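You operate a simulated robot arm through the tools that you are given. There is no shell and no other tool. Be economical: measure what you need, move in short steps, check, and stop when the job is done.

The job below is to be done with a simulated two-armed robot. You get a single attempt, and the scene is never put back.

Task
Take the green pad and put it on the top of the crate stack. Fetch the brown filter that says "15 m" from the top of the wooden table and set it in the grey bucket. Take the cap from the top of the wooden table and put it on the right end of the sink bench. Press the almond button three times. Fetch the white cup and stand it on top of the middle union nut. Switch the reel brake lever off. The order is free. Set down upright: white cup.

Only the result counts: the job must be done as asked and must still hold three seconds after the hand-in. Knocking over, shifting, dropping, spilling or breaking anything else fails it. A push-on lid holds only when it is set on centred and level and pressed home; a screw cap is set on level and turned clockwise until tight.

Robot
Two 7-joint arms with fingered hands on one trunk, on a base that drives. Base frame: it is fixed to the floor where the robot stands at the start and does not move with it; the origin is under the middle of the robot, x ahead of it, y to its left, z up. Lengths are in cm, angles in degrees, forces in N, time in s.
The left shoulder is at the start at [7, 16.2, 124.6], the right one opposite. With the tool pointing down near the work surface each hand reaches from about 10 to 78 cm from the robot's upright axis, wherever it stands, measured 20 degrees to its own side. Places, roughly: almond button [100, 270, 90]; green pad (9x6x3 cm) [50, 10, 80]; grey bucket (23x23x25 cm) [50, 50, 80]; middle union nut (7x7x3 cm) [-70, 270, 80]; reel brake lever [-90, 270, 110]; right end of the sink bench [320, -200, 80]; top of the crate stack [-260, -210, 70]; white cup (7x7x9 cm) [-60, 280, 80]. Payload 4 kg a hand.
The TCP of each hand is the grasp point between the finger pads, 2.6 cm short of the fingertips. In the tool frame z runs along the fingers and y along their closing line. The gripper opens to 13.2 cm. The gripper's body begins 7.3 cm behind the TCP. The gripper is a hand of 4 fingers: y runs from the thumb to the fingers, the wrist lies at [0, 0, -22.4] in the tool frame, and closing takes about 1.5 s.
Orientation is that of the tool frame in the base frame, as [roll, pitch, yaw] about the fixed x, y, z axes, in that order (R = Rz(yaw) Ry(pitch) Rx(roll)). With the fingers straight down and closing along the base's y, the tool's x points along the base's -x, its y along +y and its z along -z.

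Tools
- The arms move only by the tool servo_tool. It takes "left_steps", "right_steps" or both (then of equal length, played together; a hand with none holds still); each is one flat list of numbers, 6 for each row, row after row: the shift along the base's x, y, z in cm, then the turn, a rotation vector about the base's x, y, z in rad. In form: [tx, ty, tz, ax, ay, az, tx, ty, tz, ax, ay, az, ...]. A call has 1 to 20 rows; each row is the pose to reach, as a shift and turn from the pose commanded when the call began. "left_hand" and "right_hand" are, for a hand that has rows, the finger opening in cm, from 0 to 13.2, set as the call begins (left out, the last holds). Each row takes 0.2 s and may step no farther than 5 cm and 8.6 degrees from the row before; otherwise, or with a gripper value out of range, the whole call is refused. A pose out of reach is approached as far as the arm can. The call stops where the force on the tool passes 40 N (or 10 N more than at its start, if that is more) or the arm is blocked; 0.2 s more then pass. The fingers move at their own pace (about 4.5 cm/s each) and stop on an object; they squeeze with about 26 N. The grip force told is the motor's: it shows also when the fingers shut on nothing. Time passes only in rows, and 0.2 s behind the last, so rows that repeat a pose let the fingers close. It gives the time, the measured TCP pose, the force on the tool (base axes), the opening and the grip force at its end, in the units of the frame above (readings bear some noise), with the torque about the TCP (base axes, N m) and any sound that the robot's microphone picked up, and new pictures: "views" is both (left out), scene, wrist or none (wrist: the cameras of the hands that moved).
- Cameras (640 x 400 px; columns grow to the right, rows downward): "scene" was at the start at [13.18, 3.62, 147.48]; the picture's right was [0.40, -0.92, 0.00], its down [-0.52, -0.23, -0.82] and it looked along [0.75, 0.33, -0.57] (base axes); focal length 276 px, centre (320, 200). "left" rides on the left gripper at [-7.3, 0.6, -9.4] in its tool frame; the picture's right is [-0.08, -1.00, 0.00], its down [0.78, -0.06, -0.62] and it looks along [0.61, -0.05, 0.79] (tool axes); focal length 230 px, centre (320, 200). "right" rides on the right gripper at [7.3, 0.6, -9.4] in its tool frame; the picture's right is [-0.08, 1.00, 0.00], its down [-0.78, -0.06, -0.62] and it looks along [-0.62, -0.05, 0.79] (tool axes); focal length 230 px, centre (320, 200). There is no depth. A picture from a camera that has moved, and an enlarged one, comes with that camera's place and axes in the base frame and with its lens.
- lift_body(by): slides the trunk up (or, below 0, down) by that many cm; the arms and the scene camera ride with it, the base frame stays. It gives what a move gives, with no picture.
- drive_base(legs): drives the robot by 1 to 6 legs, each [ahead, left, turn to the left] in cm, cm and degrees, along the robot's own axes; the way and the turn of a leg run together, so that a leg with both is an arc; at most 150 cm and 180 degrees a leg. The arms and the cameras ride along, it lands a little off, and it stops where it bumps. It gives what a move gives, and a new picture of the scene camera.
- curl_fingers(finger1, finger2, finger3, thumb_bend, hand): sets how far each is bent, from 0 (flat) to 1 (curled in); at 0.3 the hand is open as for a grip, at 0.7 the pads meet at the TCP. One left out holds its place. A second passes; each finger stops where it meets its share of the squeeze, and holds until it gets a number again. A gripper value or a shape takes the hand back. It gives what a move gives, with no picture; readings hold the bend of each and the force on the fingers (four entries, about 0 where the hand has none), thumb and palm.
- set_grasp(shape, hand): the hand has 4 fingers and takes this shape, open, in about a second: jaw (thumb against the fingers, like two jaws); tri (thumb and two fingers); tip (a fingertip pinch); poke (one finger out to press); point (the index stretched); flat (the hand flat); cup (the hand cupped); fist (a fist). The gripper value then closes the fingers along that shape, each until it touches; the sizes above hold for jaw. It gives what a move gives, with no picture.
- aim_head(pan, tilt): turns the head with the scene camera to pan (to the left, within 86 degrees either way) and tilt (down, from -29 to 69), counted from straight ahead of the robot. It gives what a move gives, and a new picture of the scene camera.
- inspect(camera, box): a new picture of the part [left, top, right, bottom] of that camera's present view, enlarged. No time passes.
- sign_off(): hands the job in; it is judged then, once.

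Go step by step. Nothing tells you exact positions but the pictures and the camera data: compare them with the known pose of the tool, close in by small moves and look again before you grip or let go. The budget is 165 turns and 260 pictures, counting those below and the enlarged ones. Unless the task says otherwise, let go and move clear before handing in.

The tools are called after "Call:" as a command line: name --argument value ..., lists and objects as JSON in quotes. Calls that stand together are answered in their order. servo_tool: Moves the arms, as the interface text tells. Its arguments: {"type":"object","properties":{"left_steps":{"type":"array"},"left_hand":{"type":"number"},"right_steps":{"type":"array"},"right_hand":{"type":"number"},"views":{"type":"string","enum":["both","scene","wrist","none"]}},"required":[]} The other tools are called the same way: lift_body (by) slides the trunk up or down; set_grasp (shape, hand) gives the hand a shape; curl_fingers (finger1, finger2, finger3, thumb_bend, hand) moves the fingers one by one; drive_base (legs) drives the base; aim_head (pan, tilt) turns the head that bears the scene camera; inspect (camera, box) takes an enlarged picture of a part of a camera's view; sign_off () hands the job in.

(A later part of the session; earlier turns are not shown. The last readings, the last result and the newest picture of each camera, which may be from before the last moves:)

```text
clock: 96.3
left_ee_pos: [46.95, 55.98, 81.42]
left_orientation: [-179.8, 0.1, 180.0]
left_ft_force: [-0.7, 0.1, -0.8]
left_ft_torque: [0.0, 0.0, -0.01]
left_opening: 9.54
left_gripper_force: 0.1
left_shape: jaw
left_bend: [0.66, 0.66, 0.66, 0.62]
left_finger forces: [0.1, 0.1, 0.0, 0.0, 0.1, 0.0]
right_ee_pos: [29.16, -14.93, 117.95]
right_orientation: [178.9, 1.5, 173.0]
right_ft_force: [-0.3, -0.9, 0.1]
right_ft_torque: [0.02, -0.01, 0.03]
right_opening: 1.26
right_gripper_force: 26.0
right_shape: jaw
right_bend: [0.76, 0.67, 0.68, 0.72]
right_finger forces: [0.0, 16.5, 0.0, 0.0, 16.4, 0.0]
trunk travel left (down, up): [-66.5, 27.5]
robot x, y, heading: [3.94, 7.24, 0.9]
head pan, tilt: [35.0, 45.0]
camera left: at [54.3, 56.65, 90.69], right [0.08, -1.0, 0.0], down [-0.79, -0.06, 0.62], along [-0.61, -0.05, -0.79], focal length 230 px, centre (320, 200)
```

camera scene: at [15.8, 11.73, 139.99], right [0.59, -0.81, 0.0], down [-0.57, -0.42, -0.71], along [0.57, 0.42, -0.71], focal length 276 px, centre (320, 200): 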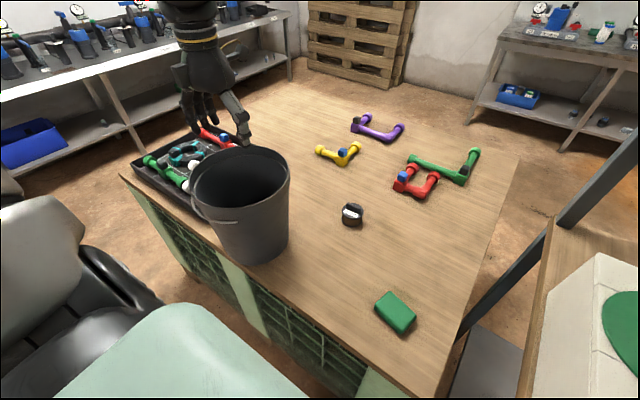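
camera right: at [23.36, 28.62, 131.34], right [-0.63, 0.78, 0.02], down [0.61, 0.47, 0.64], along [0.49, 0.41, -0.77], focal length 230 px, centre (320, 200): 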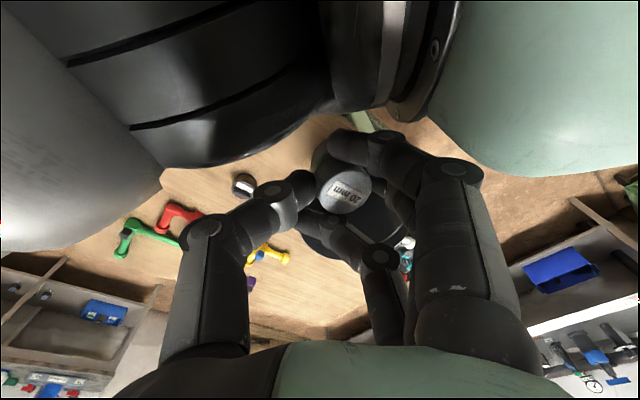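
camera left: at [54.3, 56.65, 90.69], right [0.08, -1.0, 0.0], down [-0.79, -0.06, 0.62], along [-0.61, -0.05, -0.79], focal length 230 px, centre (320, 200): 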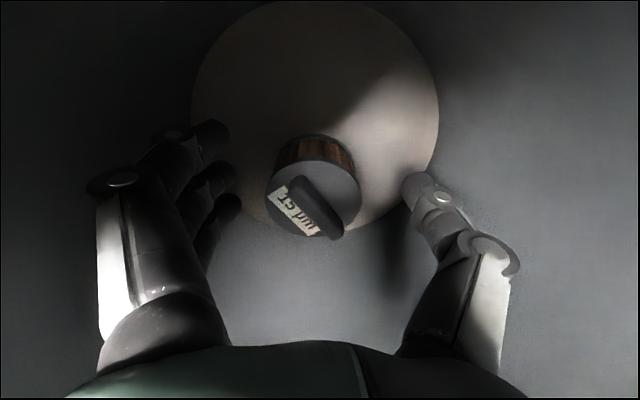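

From the disc edges the bucket's centre is about [46.3, 56.2]; the original place was about [54.4, 52.3]. I'll push toward +x and -y from inside, half way first.

Call:
servo_tool --left_steps '[1, -0.4, 0, 0, 0, 0, 2, -0.8, 0, 0, 0, 0, 3, -1.2, 0, 0, 0, 0, 4, -1.6, 0, 0, 0, 0, 5, -2, 0, 0, 0, 0, 6, -2.4, 0, 0, 0, 0, 7, -2.8, 0, 0, 0, 0, 7, -2.8, 0, 0, 0, 0]'

```text
clock: 98.1
left_ee_pos: [53.88, 53.1, 81.36]
left_orientation: [-179.9, 0.0, 180.0]
left_ft_force: [-1.6, 0.3, 0.8]
left_ft_torque: [0.0, -0.14, 0.0]
left_opening: 9.52
left_gripper_force: 0.0
left_shape: jaw
left_bend: [0.66, 0.66, 0.66, 0.62]
left_finger forces: [0.0, 0.0, 0.2, 0.0, 0.4, 0.0]
right_ee_pos: [29.32, -14.86, 117.94]
right_orientation: [179.0, 1.6, 172.8]
right_ft_force: [-0.7, -0.1, -0.2]
right_ft_torque: [-0.02, -0.01, 0.02]
right_opening: 1.27
right_gripper_force: 25.9
right_shape: jaw
right_bend: [0.76, 0.67, 0.68, 0.72]
right_finger forces: [0.1, 16.4, 0.0, 0.0, 16.5, 0.0]
trunk travel left (down, up): [-66.5, 27.5]
robot x, y, heading: [4.12, 6.49, 0.8]
head pan, tilt: [35.0, 45.0]
camera scene: at [15.77, 11.76, 139.99], right [0.59, -0.81, 0.0], down [-0.57, -0.42, -0.71], along [0.57, 0.42, -0.71], focal length 276 px, centre (320, 200)
camera left: at [61.24, 53.83, 90.59], right [0.08, -1.0, 0.0], down [-0.79, -0.06, 0.62], along [-0.61, -0.05, -0.79], focal length 230 px, centre (320, 200)
```

scene: 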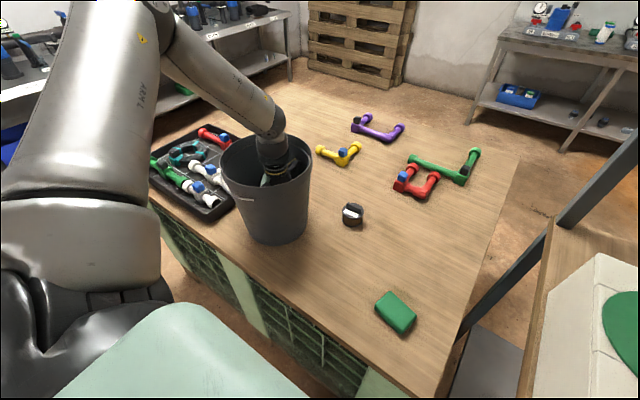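
left: 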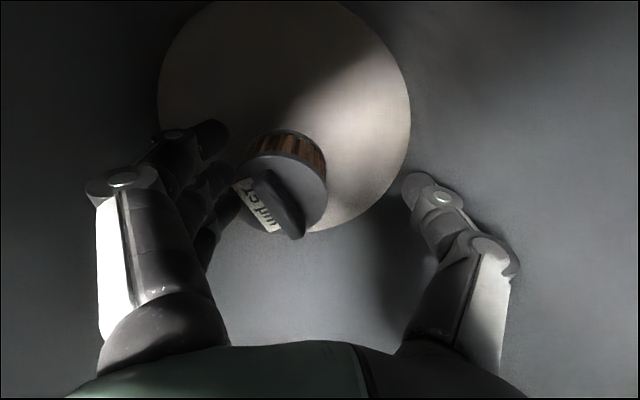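

The bucket is at about [53.6, 55.8] now. I'll push 4 cm in -y.

Call:
servo_tool --left_steps '[-0.5, -1, 0, 0, 0, 0, -0.5, -2, 0, 0, 0, 0, -0.5, -3, 0, 0, 0, 0, -0.5, -4, 0, 0, 0, 0, -0.5, -4, 0, 0, 0, 0]' --views "wrist"

```text
clock: 99.3
left_ee_pos: [53.35, 49.37, 81.42]
left_orientation: [-179.7, 0.0, 179.9]
left_ft_force: [0.3, 0.9, 0.5]
left_ft_torque: [-0.03, 0.0, -0.02]
left_opening: 9.52
left_gripper_force: 0.1
left_shape: jaw
left_bend: [0.66, 0.66, 0.66, 0.62]
left_finger forces: [0.0, 0.1, 0.0, 0.0, 0.7, 0.0]
right_ee_pos: [29.21, -14.85, 117.93]
right_orientation: [179.1, 1.5, 172.9]
right_ft_force: [-0.3, -0.5, -0.6]
right_ft_torque: [0.01, -0.02, -0.02]
right_opening: 1.25
right_gripper_force: 26.8
right_shape: jaw
right_bend: [0.76, 0.67, 0.68, 0.72]
right_finger forces: [0.1, 16.5, 0.0, 0.0, 16.5, 0.0]
trunk travel left (down, up): [-66.5, 27.5]
robot x, y, heading: [4.06, 6.6, 1.4]
head pan, tilt: [35.0, 45.0]
camera left: at [60.73, 49.96, 90.75], right [0.08, -1.0, 0.0], down [-0.79, -0.06, 0.62], along [-0.61, -0.05, -0.79], focal length 230 px, centre (320, 200)
```

left: 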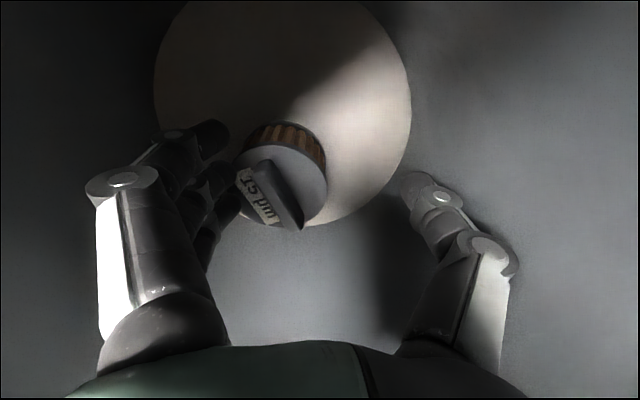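

The bucket is at about [53.6, 52.1], its original place. I'll centre the hand, lift straight out to z = 112 and verify.

Call:
servo_tool --left_steps '[0, 1.2, 0, 0, 0, 0, 0, 2.2, 1, 0, 0, 0, 0, 2.2, 5, 0, 0, 0, 0, 2.2, 9, 0, 0, 0, 0, 2.2, 13, 0, 0, 0, 0, 2.2, 17, 0, 0, 0, 0, 2.2, 21, 0, 0, 0, 0, 2.2, 25, 0, 0, 0, 0, 2.2, 29, 0, 0, 0, 0, 2.2, 31, 0, 0, 0]' --views "scene"

```text
clock: 101.5
left_ee_pos: [53.3, 51.54, 112.2]
left_orientation: [-179.7, 0.1, 180.0]
left_ft_force: [0.4, -0.6, -0.2]
left_ft_torque: [0.02, -0.01, -0.04]
left_opening: 9.5
left_gripper_force: 0.1
left_shape: jaw
left_bend: [0.66, 0.66, 0.66, 0.62]
left_finger forces: [0.1, 0.1, 0.0, 0.0, 0.1, 0.0]
right_ee_pos: [29.3, -14.93, 117.92]
right_orientation: [179.1, 1.6, 172.9]
right_ft_force: [-0.1, 0.1, -0.7]
right_ft_torque: [-0.01, 0.02, -0.02]
right_opening: 1.25
right_gripper_force: 25.7
right_shape: jaw
right_bend: [0.76, 0.67, 0.68, 0.72]
right_finger forces: [0.0, 16.4, 0.1, 0.1, 16.3, 0.0]
trunk travel left (down, up): [-66.5, 27.5]
robot x, y, heading: [3.85, 7.16, 1.1]
head pan, tilt: [35.0, 45.0]
camera scene: at [15.82, 11.74, 139.98], right [0.59, -0.81, 0.0], down [-0.57, -0.42, -0.71], along [0.57, 0.42, -0.71], focal length 276 px, centre (320, 200)
```

scene: 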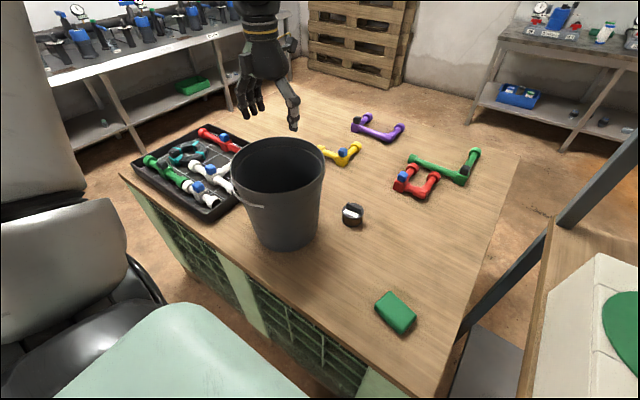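

The bucket, filter and tray all look right. Next I'll bring the left hand over the pad, moving the base 8 cm to the right to stay in range.

Call:
servo_tool --left_steps '[-0.8, -4.2, 0, 0, 0, -0.02, -1.6, -8.4, 0, 0, 0, -0.04, -2.4, -12.6, 0, 0, 0, -0.06, -3.2, -16.8, 0, 0, 0, -0.08, -4, -21, 0, 0, 0, -0.1, -5, -25.2, 0, 0, 0, -0.12, -5.8, -29, 0, 0, 0, -0.13, -5.8, -29, 0, 0, 0, -0.13]' --views "none"

Call:
drive_base --legs '[[0, -8, 0]]'

Call:
servo_tool --left_steps '[0, 0, -2, 0, 0, 0, 0, 0, -4, 0, 0, 0]' --left_hand 13.2 --views "wrist"

```text
clock: 103.3
left_ee_pos: [47.48, 22.82, 112.56]
left_orientation: [-179.8, 0.1, 172.6]
left_ft_force: [0.9, 0.4, 0.6]
left_ft_torque: [0.0, -0.04, 0.03]
left_opening: 9.53
left_gripper_force: 0.1
left_shape: jaw
left_bend: [0.66, 0.66, 0.66, 0.62]
left_finger forces: [0.0, 0.0, 0.0, 0.0, 0.1, 0.0]
right_ee_pos: [29.21, -14.74, 117.83]
right_orientation: [179.1, 1.6, 172.9]
right_ft_force: [-1.4, 0.5, 0.0]
right_ft_torque: [0.0, -0.01, 0.01]
right_opening: 1.29
right_gripper_force: 26.5
right_shape: jaw
right_bend: [0.76, 0.67, 0.68, 0.72]
right_finger forces: [0.0, 16.6, 0.1, 0.1, 16.4, 0.0]
trunk travel left (down, up): [-66.5, 27.5]
robot x, y, heading: [4.14, 6.77, 0.9]
head pan, tilt: [35.0, 45.0]
```

```text
clock: 104.4
left_ee_pos: [47.68, 14.54, 112.44]
left_orientation: [-179.8, 0.0, 172.5]
left_ft_force: [0.0, -0.1, -1.2]
left_ft_torque: [0.01, -0.01, 0.0]
left_opening: 9.54
left_gripper_force: 0.2
left_shape: jaw
left_bend: [0.66, 0.66, 0.66, 0.62]
left_finger forces: [0.1, 0.0, 0.1, 0.0, 0.1, 0.1]
right_ee_pos: [29.36, -23.09, 117.89]
right_orientation: [179.0, 1.6, 172.8]
right_ft_force: [0.2, 1.2, 0.6]
right_ft_torque: [0.02, -0.01, 0.01]
right_opening: 1.29
right_gripper_force: 26.2
right_shape: jaw
right_bend: [0.76, 0.67, 0.68, 0.72]
right_finger forces: [0.0, 16.4, 0.0, 0.0, 16.6, 0.1]
trunk travel left (down, up): [-66.5, 27.5]
robot x, y, heading: [4.38, -1.52, 1.0]
head pan, tilt: [35.0, 45.0]
camera scene: at [15.95, 3.6, 139.98], right [0.59, -0.81, 0.0], down [-0.57, -0.42, -0.71], along [0.57, 0.42, -0.71], focal length 276 px, centre (320, 200)
```

scene: 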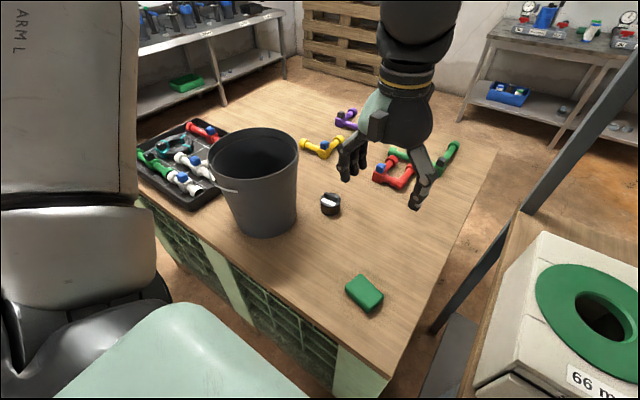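

```text
clock: 105.0
left_ee_pos: [47.66, 14.43, 108.57]
left_orientation: [-179.8, -0.1, 172.6]
left_ft_force: [0.5, -0.4, 0.4]
left_ft_torque: [0.01, 0.01, 0.0]
left_opening: 13.16
left_gripper_force: 0.1
left_shape: jaw
left_bend: [0.3, 0.3, 0.3, 0.3]
left_finger forces: [0.0, 0.0, 0.0, 0.0, 0.1, 0.1]
right_ee_pos: [29.49, -23.11, 117.95]
right_orientation: [179.1, 1.7, 172.9]
right_ft_force: [-0.2, 0.6, -0.5]
right_ft_torque: [0.01, -0.02, 0.02]
right_opening: 1.28
right_gripper_force: 26.0
right_shape: jaw
right_bend: [0.76, 0.67, 0.68, 0.72]
right_finger forces: [0.1, 16.5, 0.0, 0.1, 16.5, 0.0]
trunk travel left (down, up): [-66.5, 27.5]
robot x, y, heading: [4.33, -1.39, 0.8]
head pan, tilt: [35.0, 45.0]
camera left: at [55.1, 14.25, 117.85], right [-0.05, -1.0, 0.0], down [-0.79, 0.04, 0.62], along [-0.62, 0.03, -0.79], focal length 230 px, centre (320, 200)
```

left: 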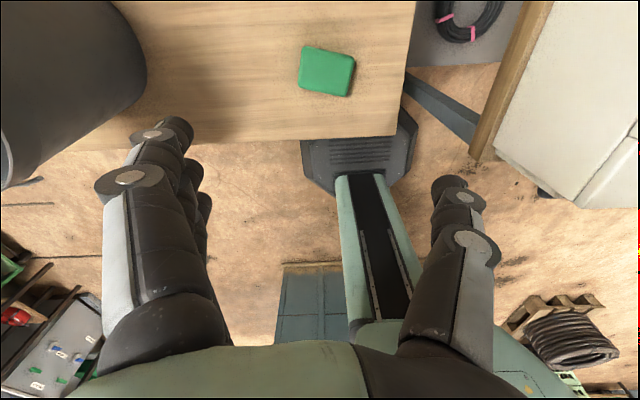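

The pad is at about [48.3, 13.5] below the left hand. I'll lower the trunk by 10 and the arm by 20.

Call:
lift_body --by -10

Call:
servo_tool --left_steps '[0.2, -0.4, -4, 0, 0, -0.02, 0.4, -0.8, -8, 0, 0, -0.03, 0.4, -0.8, -12, 0, 0, -0.03, 0.4, -0.8, -12, 0, 0, -0.03]' --views "wrist"

```text
clock: 106.3
left_ee_pos: [47.57, 14.47, 98.59]
left_orientation: [-179.9, 0.0, 172.5]
left_ft_force: [-0.4, -0.3, 0.5]
left_ft_torque: [-0.03, -0.01, -0.02]
left_opening: 13.18
left_gripper_force: 0.0
left_shape: jaw
left_bend: [0.3, 0.3, 0.3, 0.3]
left_finger forces: [0.1, 0.0, 0.0, 0.0, 0.1, 0.0]
right_ee_pos: [29.41, -23.24, 107.89]
right_orientation: [179.2, 1.7, 172.8]
right_ft_force: [0.2, 1.0, -0.1]
right_ft_torque: [0.0, 0.02, 0.0]
right_opening: 1.26
right_gripper_force: 25.9
right_shape: jaw
right_bend: [0.76, 0.67, 0.68, 0.72]
right_finger forces: [0.1, 16.5, 0.0, 0.0, 16.5, 0.0]
trunk travel left (down, up): [-56.5, 37.5]
robot x, y, heading: [4.43, -1.27, 0.9]
head pan, tilt: [35.0, 45.0]
```

```text
clock: 107.3
left_ee_pos: [47.99, 13.65, 86.78]
left_orientation: [-179.8, 0.1, 170.8]
left_ft_force: [-0.7, 0.0, 0.5]
left_ft_torque: [0.01, -0.01, 0.0]
left_opening: 13.19
left_gripper_force: 0.0
left_shape: jaw
left_bend: [0.3, 0.3, 0.3, 0.3]
left_finger forces: [0.0, 0.0, 0.0, 0.0, 0.0, 0.1]
right_ee_pos: [29.45, -23.25, 107.88]
right_orientation: [179.0, 1.6, 172.8]
right_ft_force: [0.4, -0.2, -0.4]
right_ft_torque: [-0.01, 0.02, -0.01]
right_opening: 1.26
right_gripper_force: 26.3
right_shape: jaw
right_bend: [0.76, 0.67, 0.68, 0.72]
right_finger forces: [0.0, 16.4, 0.0, 0.0, 16.5, 0.1]
trunk travel left (down, up): [-56.5, 37.5]
robot x, y, heading: [4.08, -1.33, 0.9]
head pan, tilt: [35.0, 45.0]
camera left: at [55.44, 13.06, 96.0], right [-0.08, -1.0, 0.0], down [-0.78, 0.07, 0.62], along [-0.61, 0.05, -0.79], focal length 230 px, centre (320, 200)
```

left: 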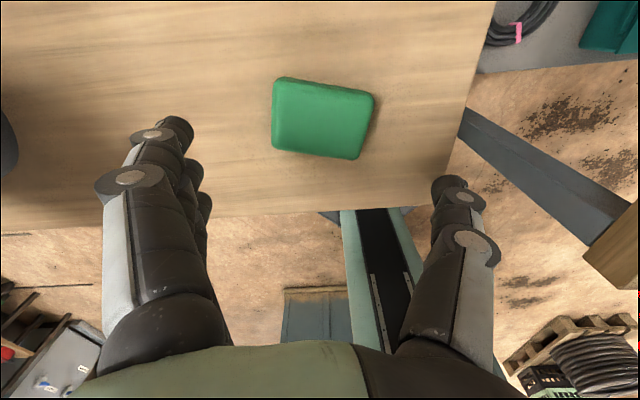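

The pad is about 9° off the hand's line, so I'll turn the hand by that while descending to z = 77.2.

Call:
servo_tool --left_steps '[0.3, -0.2, -2, 0, 0, -0.05, 0.3, -0.2, -4, 0, 0, -0.1, 0.3, -0.2, -6.5, 0, 0, -0.14, 0.3, -0.2, -9.5, 0, 0, -0.14, 0.3, -0.2, -9.5, 0, 0, -0.14]' --views "wrist"

```text
clock: 108.5
left_ee_pos: [47.97, 14.93, 77.73]
left_orientation: [-179.7, 0.1, 162.8]
left_ft_force: [0.7, -1.1, -0.1]
left_ft_torque: [0.0, -0.03, -0.01]
left_opening: 13.18
left_gripper_force: 0.1
left_shape: jaw
left_bend: [0.3, 0.3, 0.3, 0.3]
left_finger forces: [0.0, 0.0, 0.0, 0.1, 0.0, 0.0]
left hand out of reach, approached as far as the arm can: row 3, 4, 5
right_ee_pos: [29.4, -23.22, 107.9]
right_orientation: [179.1, 1.6, 172.8]
right_ft_force: [-0.2, 0.0, 0.4]
right_ft_torque: [0.02, -0.01, 0.01]
right_opening: 1.23
right_gripper_force: 25.9
right_shape: jaw
right_bend: [0.76, 0.67, 0.68, 0.72]
right_finger forces: [0.0, 16.5, 0.1, 0.0, 16.5, 0.0]
trunk travel left (down, up): [-56.5, 37.5]
robot x, y, heading: [4.34, -1.52, 1.4]
head pan, tilt: [35.0, 45.0]
camera left: at [55.22, 13.36, 86.93], right [-0.22, -0.98, 0.01], down [-0.77, 0.18, 0.62], along [-0.6, 0.13, -0.79], focal length 230 px, centre (320, 200)
```

left: 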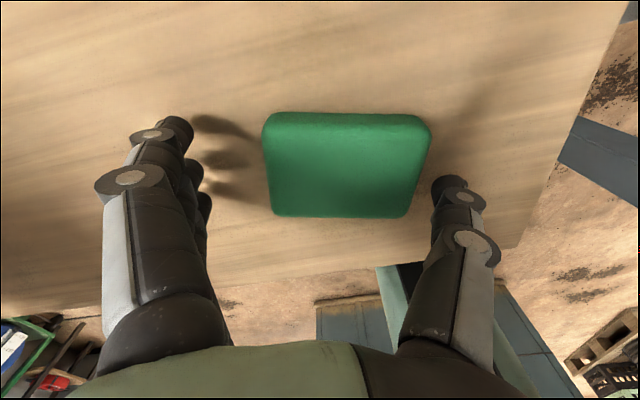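

Nearly there, but the reach limit pushed the hand about 1.3 cm off. I'll rise a little, correct, and let the trunk take the last centimetres.

Call:
servo_tool --left_steps '[0.3, 0, 3, 0, 0, 0, 0.5, -0.7, 6, 0, 0, 0, 0.5, -1.4, 6, 0, 0, 0, 0.5, -1.4, 6, 0, 0, 0]' --views "none"

Call:
lift_body --by -5

Call:
servo_tool --left_steps '[0, 0, -0.5, 0, 0, 0]' --views "wrist"

```text
clock: 109.5
left_ee_pos: [48.32, 13.56, 83.76]
left_orientation: [-179.7, 0.0, 162.9]
left_ft_force: [-0.6, 0.9, 0.3]
left_ft_torque: [0.02, -0.01, -0.03]
left_opening: 13.15
left_gripper_force: 0.0
left_shape: jaw
left_bend: [0.3, 0.3, 0.3, 0.3]
left_finger forces: [0.0, 0.0, 0.1, 0.0, 0.0, 0.0]
right_ee_pos: [29.25, -23.17, 107.92]
right_orientation: [179.0, 1.6, 172.9]
right_ft_force: [0.0, 0.5, -0.6]
right_ft_torque: [0.0, 0.0, 0.0]
right_opening: 1.28
right_gripper_force: 25.8
right_shape: jaw
right_bend: [0.76, 0.67, 0.68, 0.72]
right_finger forces: [0.1, 16.4, 0.1, 0.0, 16.5, 0.0]
trunk travel left (down, up): [-56.5, 37.5]
robot x, y, heading: [4.12, -1.56, 0.8]
head pan, tilt: [35.0, 45.0]
```

```text
clock: 110.4
left_ee_pos: [48.57, 13.38, 78.69]
left_orientation: [-179.8, 0.0, 162.8]
left_ft_force: [0.6, -0.7, -0.2]
left_ft_torque: [-0.01, 0.0, 0.0]
left_opening: 13.21
left_gripper_force: 0.1
left_shape: jaw
left_bend: [0.3, 0.3, 0.3, 0.3]
left_finger forces: [0.0, 0.1, 0.0, 0.0, 0.1, 0.0]
right_ee_pos: [29.42, -23.27, 102.88]
right_orientation: [179.0, 1.6, 172.8]
right_ft_force: [-0.4, -0.6, -0.8]
right_ft_torque: [-0.05, -0.02, 0.02]
right_opening: 1.26
right_gripper_force: 26.5
right_shape: jaw
right_bend: [0.76, 0.67, 0.68, 0.72]
right_finger forces: [0.0, 16.4, 0.1, 0.0, 16.6, 0.0]
trunk travel left (down, up): [-51.5, 42.5]
robot x, y, heading: [4.37, -1.65, 1.0]
head pan, tilt: [35.0, 45.0]
```

```text
clock: 110.8
left_ee_pos: [48.57, 13.57, 78.14]
left_orientation: [-179.8, 0.1, 162.9]
left_ft_force: [-0.7, 0.0, 0.8]
left_ft_torque: [0.04, 0.0, 0.01]
left_opening: 13.19
left_gripper_force: 0.0
left_shape: jaw
left_bend: [0.3, 0.3, 0.3, 0.3]
left_finger forces: [0.0, 0.1, 0.1, 0.0, 0.0, 0.0]
right_ee_pos: [29.48, -23.25, 102.89]
right_orientation: [179.1, 1.6, 172.7]
right_ft_force: [1.3, 1.4, -0.3]
right_ft_torque: [0.0, -0.04, 0.0]
right_opening: 1.27
right_gripper_force: 26.4
right_shape: jaw
right_bend: [0.76, 0.67, 0.68, 0.72]
right_finger forces: [0.0, 16.5, 0.0, 0.1, 16.5, 0.1]
trunk travel left (down, up): [-51.5, 42.5]
robot x, y, heading: [4.38, -1.31, 1.0]
head pan, tilt: [35.0, 45.0]
camera left: at [55.77, 11.99, 87.51], right [-0.22, -0.98, 0.0], down [-0.77, 0.18, 0.62], along [-0.6, 0.13, -0.79], focal length 230 px, centre (320, 200)
```

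left: 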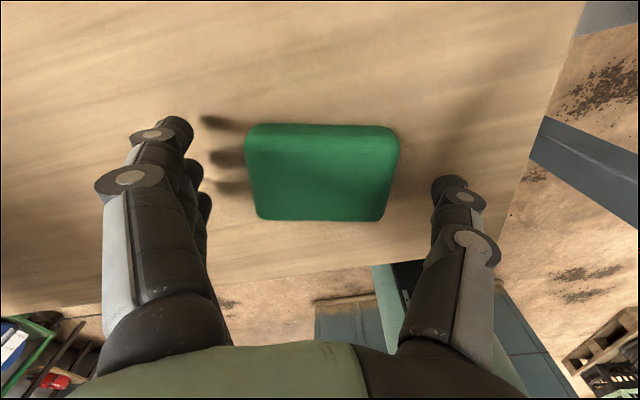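

The pad is centred and square in the hand. Down 0.9 cm more, and close.

Call:
servo_tool --left_steps '[0, 0, -0.5, 0, 0, 0, 0.2, 0, -0.9, 0, 0, 0, 0.2, 0, -0.9, 0, 0, 0]' --views "none"

Call:
servo_tool --left_steps '[0, 0, 0, 0, 0, 0, 0, 0, 0, 0, 0, 0, 0, 0, 0, 0, 0, 0, 0, 0, 0, 0, 0, 0, 0, 0, 0, 0, 0, 0, 0, 0, 0, 0, 0, 0, 0, 0, 0, 0, 0, 0]' --left_hand 7 --views "wrist"

```text
clock: 111.6
left_ee_pos: [48.63, 13.44, 77.49]
left_orientation: [-179.8, 0.0, 162.8]
left_ft_force: [0.5, -0.3, 0.6]
left_ft_torque: [-0.01, 0.0, -0.01]
left_opening: 13.18
left_gripper_force: 0.0
left_shape: jaw
left_bend: [0.3, 0.3, 0.3, 0.3]
left_finger forces: [0.0, 0.1, 0.1, 0.0, 0.1, 0.1]
right_ee_pos: [29.35, -23.2, 102.86]
right_orientation: [179.2, 1.7, 172.7]
right_ft_force: [0.6, 0.5, -1.7]
right_ft_torque: [-0.01, 0.02, -0.02]
right_opening: 1.23
right_gripper_force: 26.3
right_shape: jaw
right_bend: [0.76, 0.67, 0.68, 0.72]
right_finger forces: [0.1, 16.5, 0.0, 0.0, 16.5, 0.0]
trunk travel left (down, up): [-51.5, 42.5]
robot x, y, heading: [4.08, -1.72, 0.9]
head pan, tilt: [35.0, 45.0]
```

```text
clock: 113.2
left_ee_pos: [48.69, 13.55, 77.47]
left_orientation: [-179.7, -0.1, 162.8]
left_ft_force: [0.6, -0.4, 0.1]
left_ft_torque: [0.01, -0.01, -0.02]
left_opening: 8.04
left_gripper_force: 25.9
left_shape: jaw
left_bend: [0.71, 0.71, 0.71, 0.7]
left_finger forces: [7.7, 7.6, 7.7, 0.1, 23.0, 0.0]
right_ee_pos: [29.32, -23.2, 102.99]
right_orientation: [179.1, 1.6, 172.8]
right_ft_force: [-0.3, 0.1, 0.2]
right_ft_torque: [-0.02, 0.0, 0.0]
right_opening: 1.27
right_gripper_force: 25.6
right_shape: jaw
right_bend: [0.76, 0.67, 0.68, 0.72]
right_finger forces: [0.0, 16.5, 0.1, 0.0, 16.5, 0.1]
trunk travel left (down, up): [-51.5, 42.5]
robot x, y, heading: [4.28, -1.42, 1.2]
head pan, tilt: [35.0, 45.0]
camera left: at [55.9, 11.92, 86.74], right [-0.22, -0.98, 0.0], down [-0.77, 0.18, 0.62], along [-0.6, 0.13, -0.79], focal length 230 px, centre (320, 200)
```

left: 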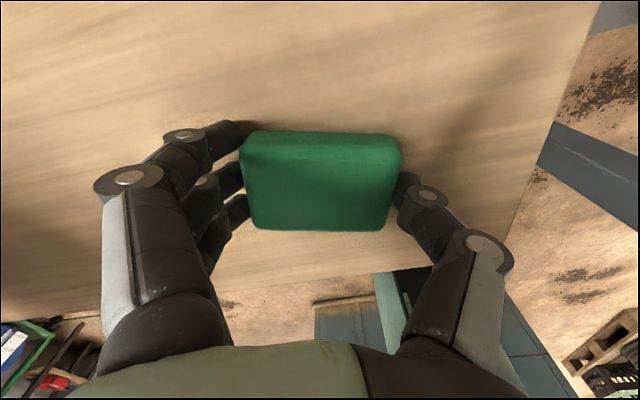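

The pad is held. I'll lift it, then back the robot away from the table and look around.

Call:
servo_tool --left_steps '[0, 0, 4, 0, 0, 0, 0, 0, 8, 0, 0, 0, 0, 0.5, 12, 0, 0, 0, 0, 1, 16, 0, 0, 0, -1, 2, 20, 0, 0, 0, -3, 4, 24, 0, 0, 0, -5, 6, 27, 0, 0, 0, -5, 6, 27, 0, 0, 0]' --views "wrist"

Call:
drive_base --legs '[[-35, 0, 0]]'

Call:
aim_head --pan -75 --tilt 25

```text
clock: 115.0
left_ee_pos: [43.78, 19.52, 104.18]
left_orientation: [-179.7, -0.1, 162.8]
left_ft_force: [-0.1, 0.7, 0.2]
left_ft_torque: [-0.03, 0.03, 0.01]
left_opening: 8.03
left_gripper_force: 25.9
left_shape: jaw
left_bend: [0.71, 0.71, 0.71, 0.71]
left_finger forces: [7.6, 7.6, 7.7, 0.2, 23.0, 0.0]
right_ee_pos: [29.45, -23.2, 102.86]
right_orientation: [179.1, 1.5, 172.8]
right_ft_force: [-1.1, 0.7, -1.3]
right_ft_torque: [0.01, 0.02, -0.02]
right_opening: 1.28
right_gripper_force: 26.0
right_shape: jaw
right_bend: [0.76, 0.67, 0.68, 0.72]
right_finger forces: [0.0, 16.6, 0.1, 0.1, 16.5, 0.0]
trunk travel left (down, up): [-51.5, 42.5]
robot x, y, heading: [4.22, -1.5, 1.3]
head pan, tilt: [35.0, 45.0]
camera left: at [51.15, 17.91, 113.51], right [-0.22, -0.98, 0.0], down [-0.77, 0.18, 0.62], along [-0.6, 0.13, -0.79], focal length 230 px, centre (320, 200)
```

left: 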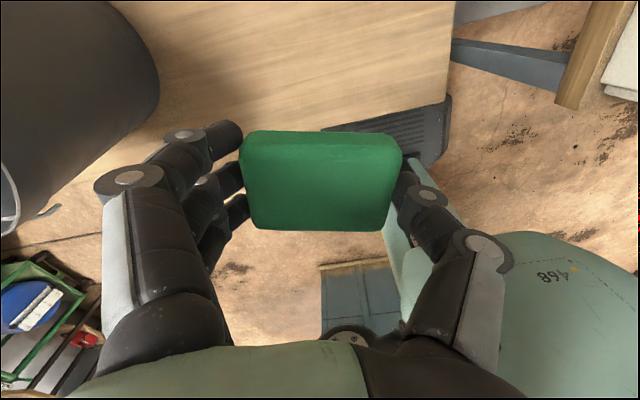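

```text
clock: 117.3
left_ee_pos: [8.76, 18.99, 104.24]
left_orientation: [-179.9, 0.1, 163.1]
left_ft_force: [-0.6, 0.1, -1.3]
left_ft_torque: [0.0, 0.01, 0.03]
left_opening: 8.03
left_gripper_force: 26.5
left_shape: jaw
left_bend: [0.71, 0.71, 0.71, 0.71]
left_finger forces: [7.6, 7.6, 7.6, 0.0, 22.9, 0.0]
right_ee_pos: [-5.44, -23.84, 102.94]
right_orientation: [179.1, 1.6, 173.1]
right_ft_force: [0.4, 0.0, -0.4]
right_ft_torque: [0.01, -0.03, -0.01]
right_opening: 1.28
right_gripper_force: 25.9
right_shape: jaw
right_bend: [0.76, 0.67, 0.68, 0.72]
right_finger forces: [0.1, 16.5, 0.0, 0.0, 16.5, 0.1]
trunk travel left (down, up): [-51.5, 42.5]
robot x, y, heading: [-30.53, -2.28, 1.3]
head pan, tilt: [35.0, 45.0]
camera scene: at [-18.94, 2.79, 124.99], right [0.59, -0.81, 0.0], down [-0.57, -0.42, -0.71], along [0.57, 0.42, -0.71], focal length 276 px, centre (320, 200)
```

scene: 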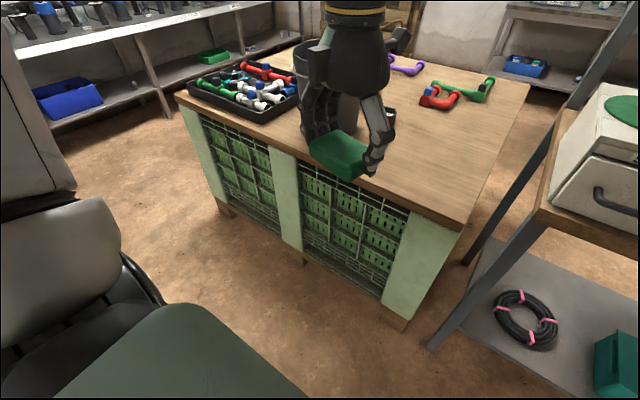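

```text
clock: 119.2
left_ee_pos: [8.92, 18.94, 104.28]
left_orientation: [-179.8, 0.0, 163.2]
left_ft_force: [-0.9, 1.2, 0.0]
left_ft_torque: [0.03, 0.03, 0.0]
left_opening: 8.02
left_gripper_force: 26.3
left_shape: jaw
left_bend: [0.71, 0.71, 0.71, 0.71]
left_finger forces: [7.7, 7.5, 7.8, 0.0, 23.0, 0.0]
right_ee_pos: [-5.32, -23.81, 102.95]
right_orientation: [179.1, 1.6, 173.2]
right_ft_force: [-0.1, 0.0, 0.3]
right_ft_torque: [0.01, 0.0, -0.02]
right_opening: 1.25
right_gripper_force: 25.8
right_shape: jaw
right_bend: [0.76, 0.67, 0.68, 0.72]
right_finger forces: [0.0, 16.5, 0.1, 0.0, 16.4, 0.1]
trunk travel left (down, up): [-51.5, 42.5]
robot x, y, heading: [-30.61, -2.21, 1.4]
head pan, tilt: [-75.0, 25.0]
camera scene: at [-22.85, -10.87, 128.04], right [-0.96, -0.28, 0.0], down [-0.12, 0.41, -0.91], along [0.26, -0.87, -0.42], focal length 276 px, centre (320, 200)
```

scene: 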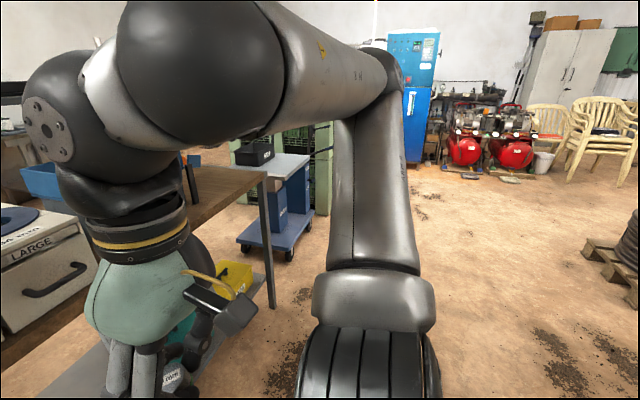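

Both items are held and the floor to the right rear is open. I'll back up a bit more and turn right about 138° to face the crate stack.

Call:
drive_base --legs '[[-15, 0, 0], [0, 0, -138]]'

Call:
aim_head --pan 0 --tilt 22

```text
clock: 126.2
left_ee_pos: [-60.65, -44.66, 104.25]
left_orientation: [-179.8, 0.0, 25.0]
left_ft_force: [0.4, 0.4, -0.2]
left_ft_torque: [0.0, 0.02, 0.01]
left_opening: 7.97
left_gripper_force: 26.1
left_shape: jaw
left_bend: [0.71, 0.71, 0.71, 0.71]
left_finger forces: [7.5, 7.7, 7.6, 0.0, 22.6, 0.1]
right_ee_pos: [-78.53, -3.39, 102.86]
right_orientation: [179.1, 1.7, 35.1]
right_ft_force: [0.2, -0.5, 0.5]
right_ft_torque: [0.01, 0.0, -0.02]
right_opening: 1.27
right_gripper_force: 26.6
right_shape: jaw
right_bend: [0.76, 0.67, 0.68, 0.72]
right_finger forces: [0.0, 17.0, 0.1, 0.0, 16.4, 0.0]
trunk travel left (down, up): [-51.5, 42.5]
robot x, y, heading: [-45.65, -2.43, -136.7]
head pan, tilt: [-75.0, 25.0]
camera scene: at [-56.86, -1.09, 128.04], right [0.53, 0.85, 0.0], down [0.36, -0.22, -0.91], along [-0.77, 0.48, -0.42], focal length 276 px, centre (320, 200)
```

scene: 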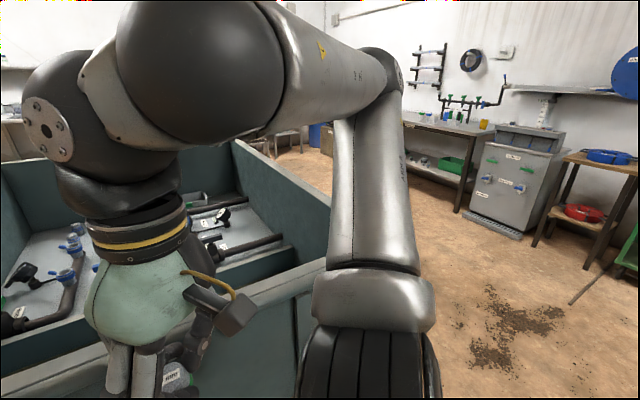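

```text
clock: 127.7
left_ee_pos: [-60.68, -44.67, 104.27]
left_orientation: [-179.8, 0.0, 25.1]
left_ft_force: [-0.3, -0.2, 0.0]
left_ft_torque: [0.03, 0.01, -0.03]
left_opening: 7.99
left_gripper_force: 26.0
left_shape: jaw
left_bend: [0.71, 0.71, 0.71, 0.71]
left_finger forces: [7.5, 7.6, 7.6, 0.1, 22.7, 0.1]
right_ee_pos: [-78.59, -3.3, 102.88]
right_orientation: [179.1, 1.6, 35.1]
right_ft_force: [0.6, 0.1, 0.1]
right_ft_torque: [-0.01, -0.02, 0.0]
right_opening: 1.28
right_gripper_force: 26.1
right_shape: jaw
right_bend: [0.76, 0.67, 0.68, 0.72]
right_finger forces: [0.0, 16.9, 0.1, 0.0, 16.6, 0.0]
trunk travel left (down, up): [-51.5, 42.5]
robot x, y, heading: [-45.61, -2.89, -136.8]
head pan, tilt: [0.0, 22.0]
camera scene: at [-55.79, -12.3, 128.53], right [-0.68, 0.73, 0.0], down [0.27, 0.26, -0.93], along [-0.68, -0.63, -0.37], focal length 276 px, centre (320, 200)
```

scene: 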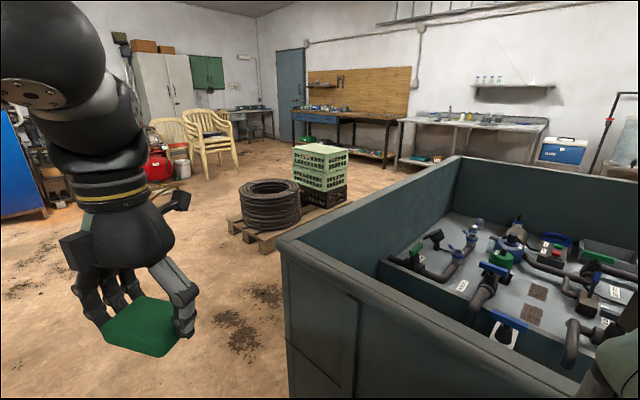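

A teal booth stands to the right front (corner near [-96, -62]), and the green crate stack is at about [-264, -207] on a pallet with hose in front. I'll drive down past the booth corner first, then turn along the corridor between booth and pallet.

Call:
drive_base --legs '[[71, 83, 0], [0, 0, -43]]'

Call:
aim_head --pan 15 --tilt 25

```text
clock: 135.2
left_ee_pos: [-81.76, -132.1, 104.24]
left_orientation: [-179.8, 0.0, -17.0]
left_ft_force: [0.7, -1.3, -0.7]
left_ft_torque: [-0.02, 0.01, -0.03]
left_opening: 8.02
left_gripper_force: 26.1
left_shape: jaw
left_bend: [0.71, 0.71, 0.71, 0.71]
left_finger forces: [7.4, 7.5, 7.5, 0.0, 22.7, 0.1]
right_ee_pos: [-67.56, -89.5, 102.93]
right_orientation: [179.1, 1.5, -7.0]
right_ft_force: [-0.3, 0.1, 0.3]
right_ft_torque: [0.02, -0.02, 0.01]
right_opening: 1.27
right_gripper_force: 26.2
right_shape: jaw
right_bend: [0.76, 0.67, 0.68, 0.72]
right_finger forces: [0.0, 17.0, 0.2, 0.1, 16.6, 0.0]
trunk travel left (down, up): [-51.5, 42.5]
robot x, y, heading: [-42.11, -111.07, -178.9]
head pan, tilt: [0.0, 22.0]
camera scene: at [-56.5, -111.27, 128.53], right [-0.02, 1.0, 0.0], down [0.37, 0.01, -0.93], along [-0.93, -0.02, -0.37], focal length 276 px, centre (320, 200)
```

scene: 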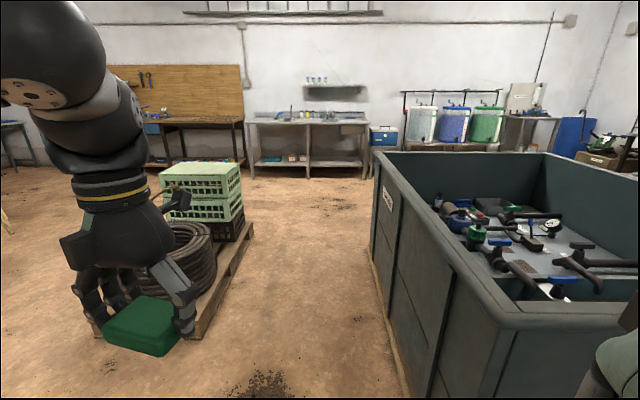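

```text
clock: 136.0
left_ee_pos: [-81.78, -132.07, 104.26]
left_orientation: [-179.8, 0.0, -17.0]
left_ft_force: [-0.2, -0.2, -0.9]
left_ft_torque: [0.02, 0.01, -0.01]
left_opening: 8.04
left_gripper_force: 26.0
left_shape: jaw
left_bend: [0.71, 0.71, 0.71, 0.71]
left_finger forces: [7.6, 7.6, 7.6, 0.1, 22.7, 0.0]
right_ee_pos: [-67.44, -89.48, 102.98]
right_orientation: [179.0, 1.6, -7.0]
right_ft_force: [0.2, 0.1, 0.1]
right_ft_torque: [0.04, 0.05, 0.02]
right_opening: 1.28
right_gripper_force: 25.7
right_shape: jaw
right_bend: [0.76, 0.67, 0.68, 0.72]
right_finger forces: [0.1, 17.1, 0.1, 0.1, 16.5, 0.1]
trunk travel left (down, up): [-51.5, 42.5]
robot x, y, heading: [-42.22, -111.04, -178.5]
head pan, tilt: [15.0, 25.0]
camera scene: at [-56.08, -113.65, 128.04], right [-0.28, 0.96, 0.0], down [0.41, 0.12, -0.91], along [-0.87, -0.25, -0.42], focal length 276 px, centre (320, 200)
```

scene: 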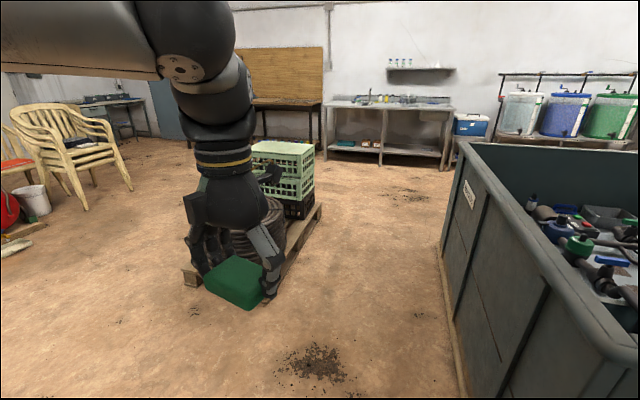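

The crate stack's near face is at y of about -178, between x = -245 and -280, and the corridor is free. I'll drive to about [-279, -138] and turn to face the crates.

Call:
drive_base --legs '[[119, 10, 0], [118, 11, 0]]'

Call:
drive_base --legs '[[0, 0, 88]]'

Call:
aim_head --pan 15 --tilt 50

```text
clock: 147.6
left_ee_pos: [-317.09, -155.71, 104.24]
left_orientation: [-179.8, 0.1, -17.7]
left_ft_force: [0.5, 0.1, -0.3]
left_ft_torque: [0.01, 0.01, 0.02]
left_opening: 8.01
left_gripper_force: 26.1
left_shape: jaw
left_bend: [0.71, 0.71, 0.71, 0.71]
left_finger forces: [7.5, 7.6, 7.7, 0.0, 22.8, 0.0]
right_ee_pos: [-302.19, -113.35, 102.9]
right_orientation: [179.1, 1.5, -7.8]
right_ft_force: [-0.4, -0.2, 0.0]
right_ft_torque: [0.0, 0.0, 0.02]
right_opening: 1.28
right_gripper_force: 25.5
right_shape: jaw
right_bend: [0.76, 0.67, 0.68, 0.72]
right_finger forces: [0.0, 17.0, 0.2, 0.0, 16.5, 0.0]
trunk travel left (down, up): [-51.5, 42.5]
robot x, y, heading: [-277.46, -135.3, -179.7]
head pan, tilt: [15.0, 25.0]
camera scene: at [-291.17, -137.72, 128.04], right [-0.26, 0.96, 0.0], down [0.41, 0.11, -0.91], along [-0.87, -0.24, -0.42], focal length 276 px, centre (320, 200)
```

scene: 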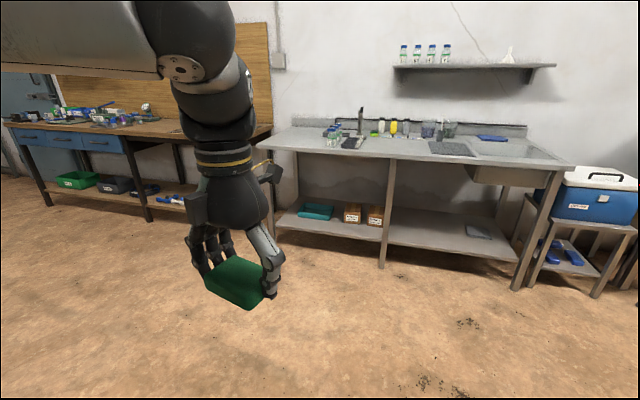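

```text
clock: 151.7
left_ee_pos: [-258.84, -176.09, 104.31]
left_orientation: [-179.7, 0.0, 69.5]
left_ft_force: [-0.4, 0.8, 0.0]
left_ft_torque: [-0.05, 0.03, 0.01]
left_opening: 7.98
left_gripper_force: 25.7
left_shape: jaw
left_bend: [0.71, 0.71, 0.71, 0.71]
left_finger forces: [7.5, 7.5, 7.6, 0.0, 22.6, 0.0]
right_ee_pos: [-300.41, -159.07, 102.85]
right_orientation: [179.1, 1.5, 79.5]
right_ft_force: [-0.5, 0.2, -0.6]
right_ft_torque: [-0.02, 0.01, -0.03]
right_opening: 1.28
right_gripper_force: 26.2
right_shape: jaw
right_bend: [0.76, 0.67, 0.68, 0.72]
right_finger forces: [0.0, 17.1, 0.3, 0.0, 16.3, 0.1]
trunk travel left (down, up): [-51.5, 42.5]
robot x, y, heading: [-277.17, -135.51, -92.3]
head pan, tilt: [15.0, 25.0]
camera scene: at [-275.45, -149.25, 128.04], right [-0.98, -0.22, 0.0], down [-0.09, 0.41, -0.91], along [0.2, -0.88, -0.42], focal length 276 px, centre (320, 200)
```

scene: 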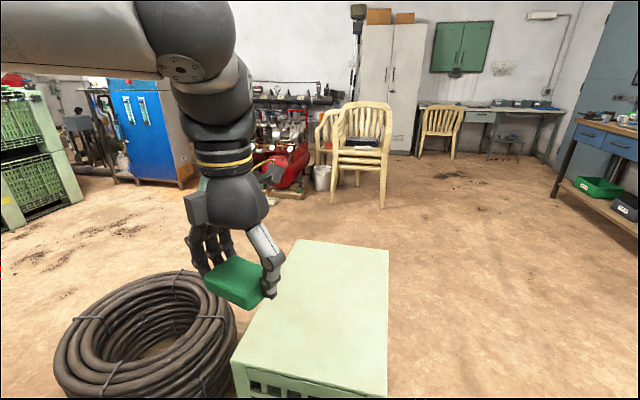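

```text
clock: 152.6
left_ee_pos: [-258.87, -176.04, 104.3]
left_orientation: [-179.7, 0.0, 69.5]
left_ft_force: [0.0, -0.8, -0.9]
left_ft_torque: [0.0, -0.04, -0.03]
left_opening: 8.01
left_gripper_force: 26.1
left_shape: jaw
left_bend: [0.71, 0.71, 0.71, 0.71]
left_finger forces: [7.5, 7.5, 7.6, 0.0, 22.6, 0.0]
right_ee_pos: [-300.48, -159.2, 102.93]
right_orientation: [179.1, 1.5, 79.6]
right_ft_force: [-0.7, -0.2, 0.4]
right_ft_torque: [-0.01, 0.01, 0.0]
right_opening: 1.25
right_gripper_force: 25.7
right_shape: jaw
right_bend: [0.76, 0.67, 0.68, 0.72]
right_finger forces: [0.1, 17.1, 0.3, 0.0, 16.5, 0.0]
trunk travel left (down, up): [-51.5, 42.5]
robot x, y, heading: [-277.5, -135.49, -92.4]
head pan, tilt: [15.0, 50.0]
camera scene: at [-275.78, -147.78, 124.3], right [-0.98, -0.22, 0.0], down [-0.17, 0.75, -0.64], along [0.14, -0.63, -0.77], focal length 276 px, centre (320, 200)
```

scene: 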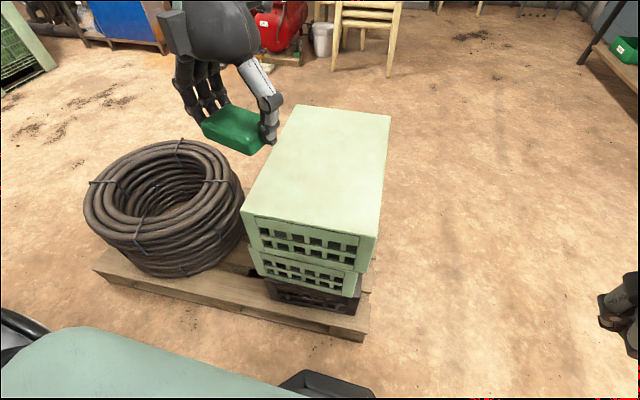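

The crate top spans about x -281..-248, y -234..-184 and is flat. I'll bring the pad over [-262, -198] and lower it to look.

Call:
servo_tool --left_steps '[-0.6, -4.4, 0, 0, 0, 0, -1.2, -8.8, 0, 0, 0, 0, -1.8, -13.2, -1, 0, 0, 0, -2.4, -17.6, -4, 0, 0, 0, -3, -20, -8, 0, 0, 0, -3, -22, -12, 0, 0, 0, -3, -22, -16, 0, 0, 0, -3, -22, -20, 0, 0, 0, -3, -22, -24, 0, 0, 0, -3, -22, -24, 0, 0, 0]'

```text
refused: row 4 steps farther than a row can; nothing moved
```

Call:
servo_tool --left_steps '[-0.6, -4.4, 0, 0, 0, 0, -1.2, -8.8, 0, 0, 0, 0, -1.8, -13.2, -1, 0, 0, 0, -2.4, -16.6, -4, 0, 0, 0, -3, -19.5, -8, 0, 0, 0, -3, -22, -12, 0, 0, 0, -3, -22, -16, 0, 0, 0, -3, -22, -20, 0, 0, 0, -3, -22, -24, 0, 0, 0, -3, -22, -24, 0, 0, 0]'

```text
clock: 154.8
left_ee_pos: [-258.0, -193.73, 81.53]
left_orientation: [-179.7, 0.2, 69.4]
left_ft_force: [0.3, 1.4, -1.1]
left_ft_torque: [-0.02, 0.01, 0.0]
left_opening: 7.96
left_gripper_force: 25.4
left_shape: jaw
left_bend: [0.71, 0.71, 0.71, 0.71]
left_finger forces: [7.5, 7.5, 7.7, 0.1, 22.7, 0.0]
left hand out of reach, approached as far as the arm can: row 1, 2, 3, 4, 5, 6, 7, 8, 9, 10
right_ee_pos: [-300.57, -159.01, 102.75]
right_orientation: [179.1, 1.6, 79.5]
right_ft_force: [-0.6, -0.6, -0.2]
right_ft_torque: [-0.02, 0.01, 0.0]
right_opening: 1.27
right_gripper_force: 25.9
right_shape: jaw
right_bend: [0.76, 0.67, 0.68, 0.72]
right_finger forces: [0.0, 17.1, 0.4, 0.0, 16.5, 0.0]
trunk travel left (down, up): [-51.5, 42.5]
robot x, y, heading: [-277.53, -135.0, -92.5]
head pan, tilt: [15.0, 50.0]
camera scene: at [-275.8, -147.75, 124.3], right [-0.98, -0.22, 0.0], down [-0.17, 0.75, -0.64], along [0.14, -0.63, -0.77], focal length 276 px, centre (320, 200)
camera left: at [-259.82, -200.71, 90.85], right [-0.96, 0.28, 0.01], down [0.22, 0.76, 0.61], along [0.17, 0.59, -0.79], focal length 230 px, centre (320, 200)
```

scene: 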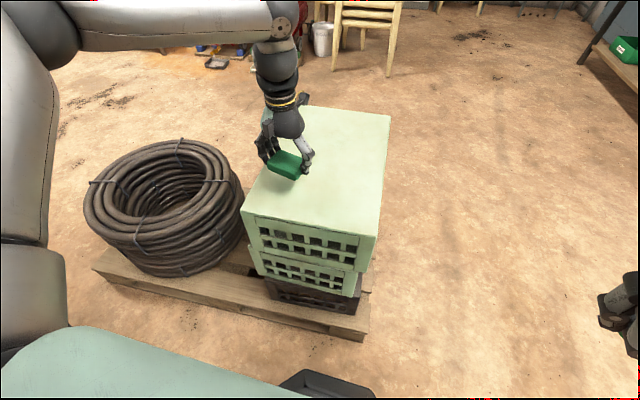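
left: 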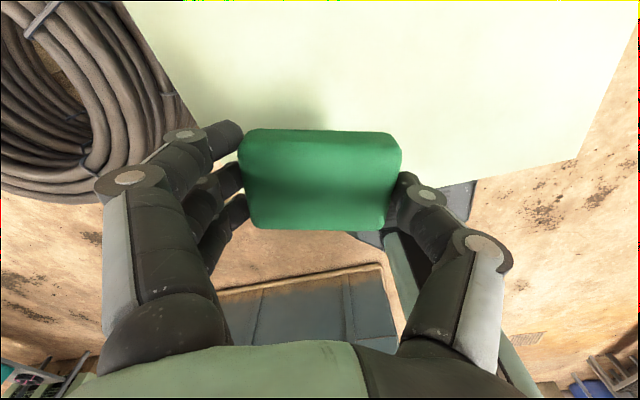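

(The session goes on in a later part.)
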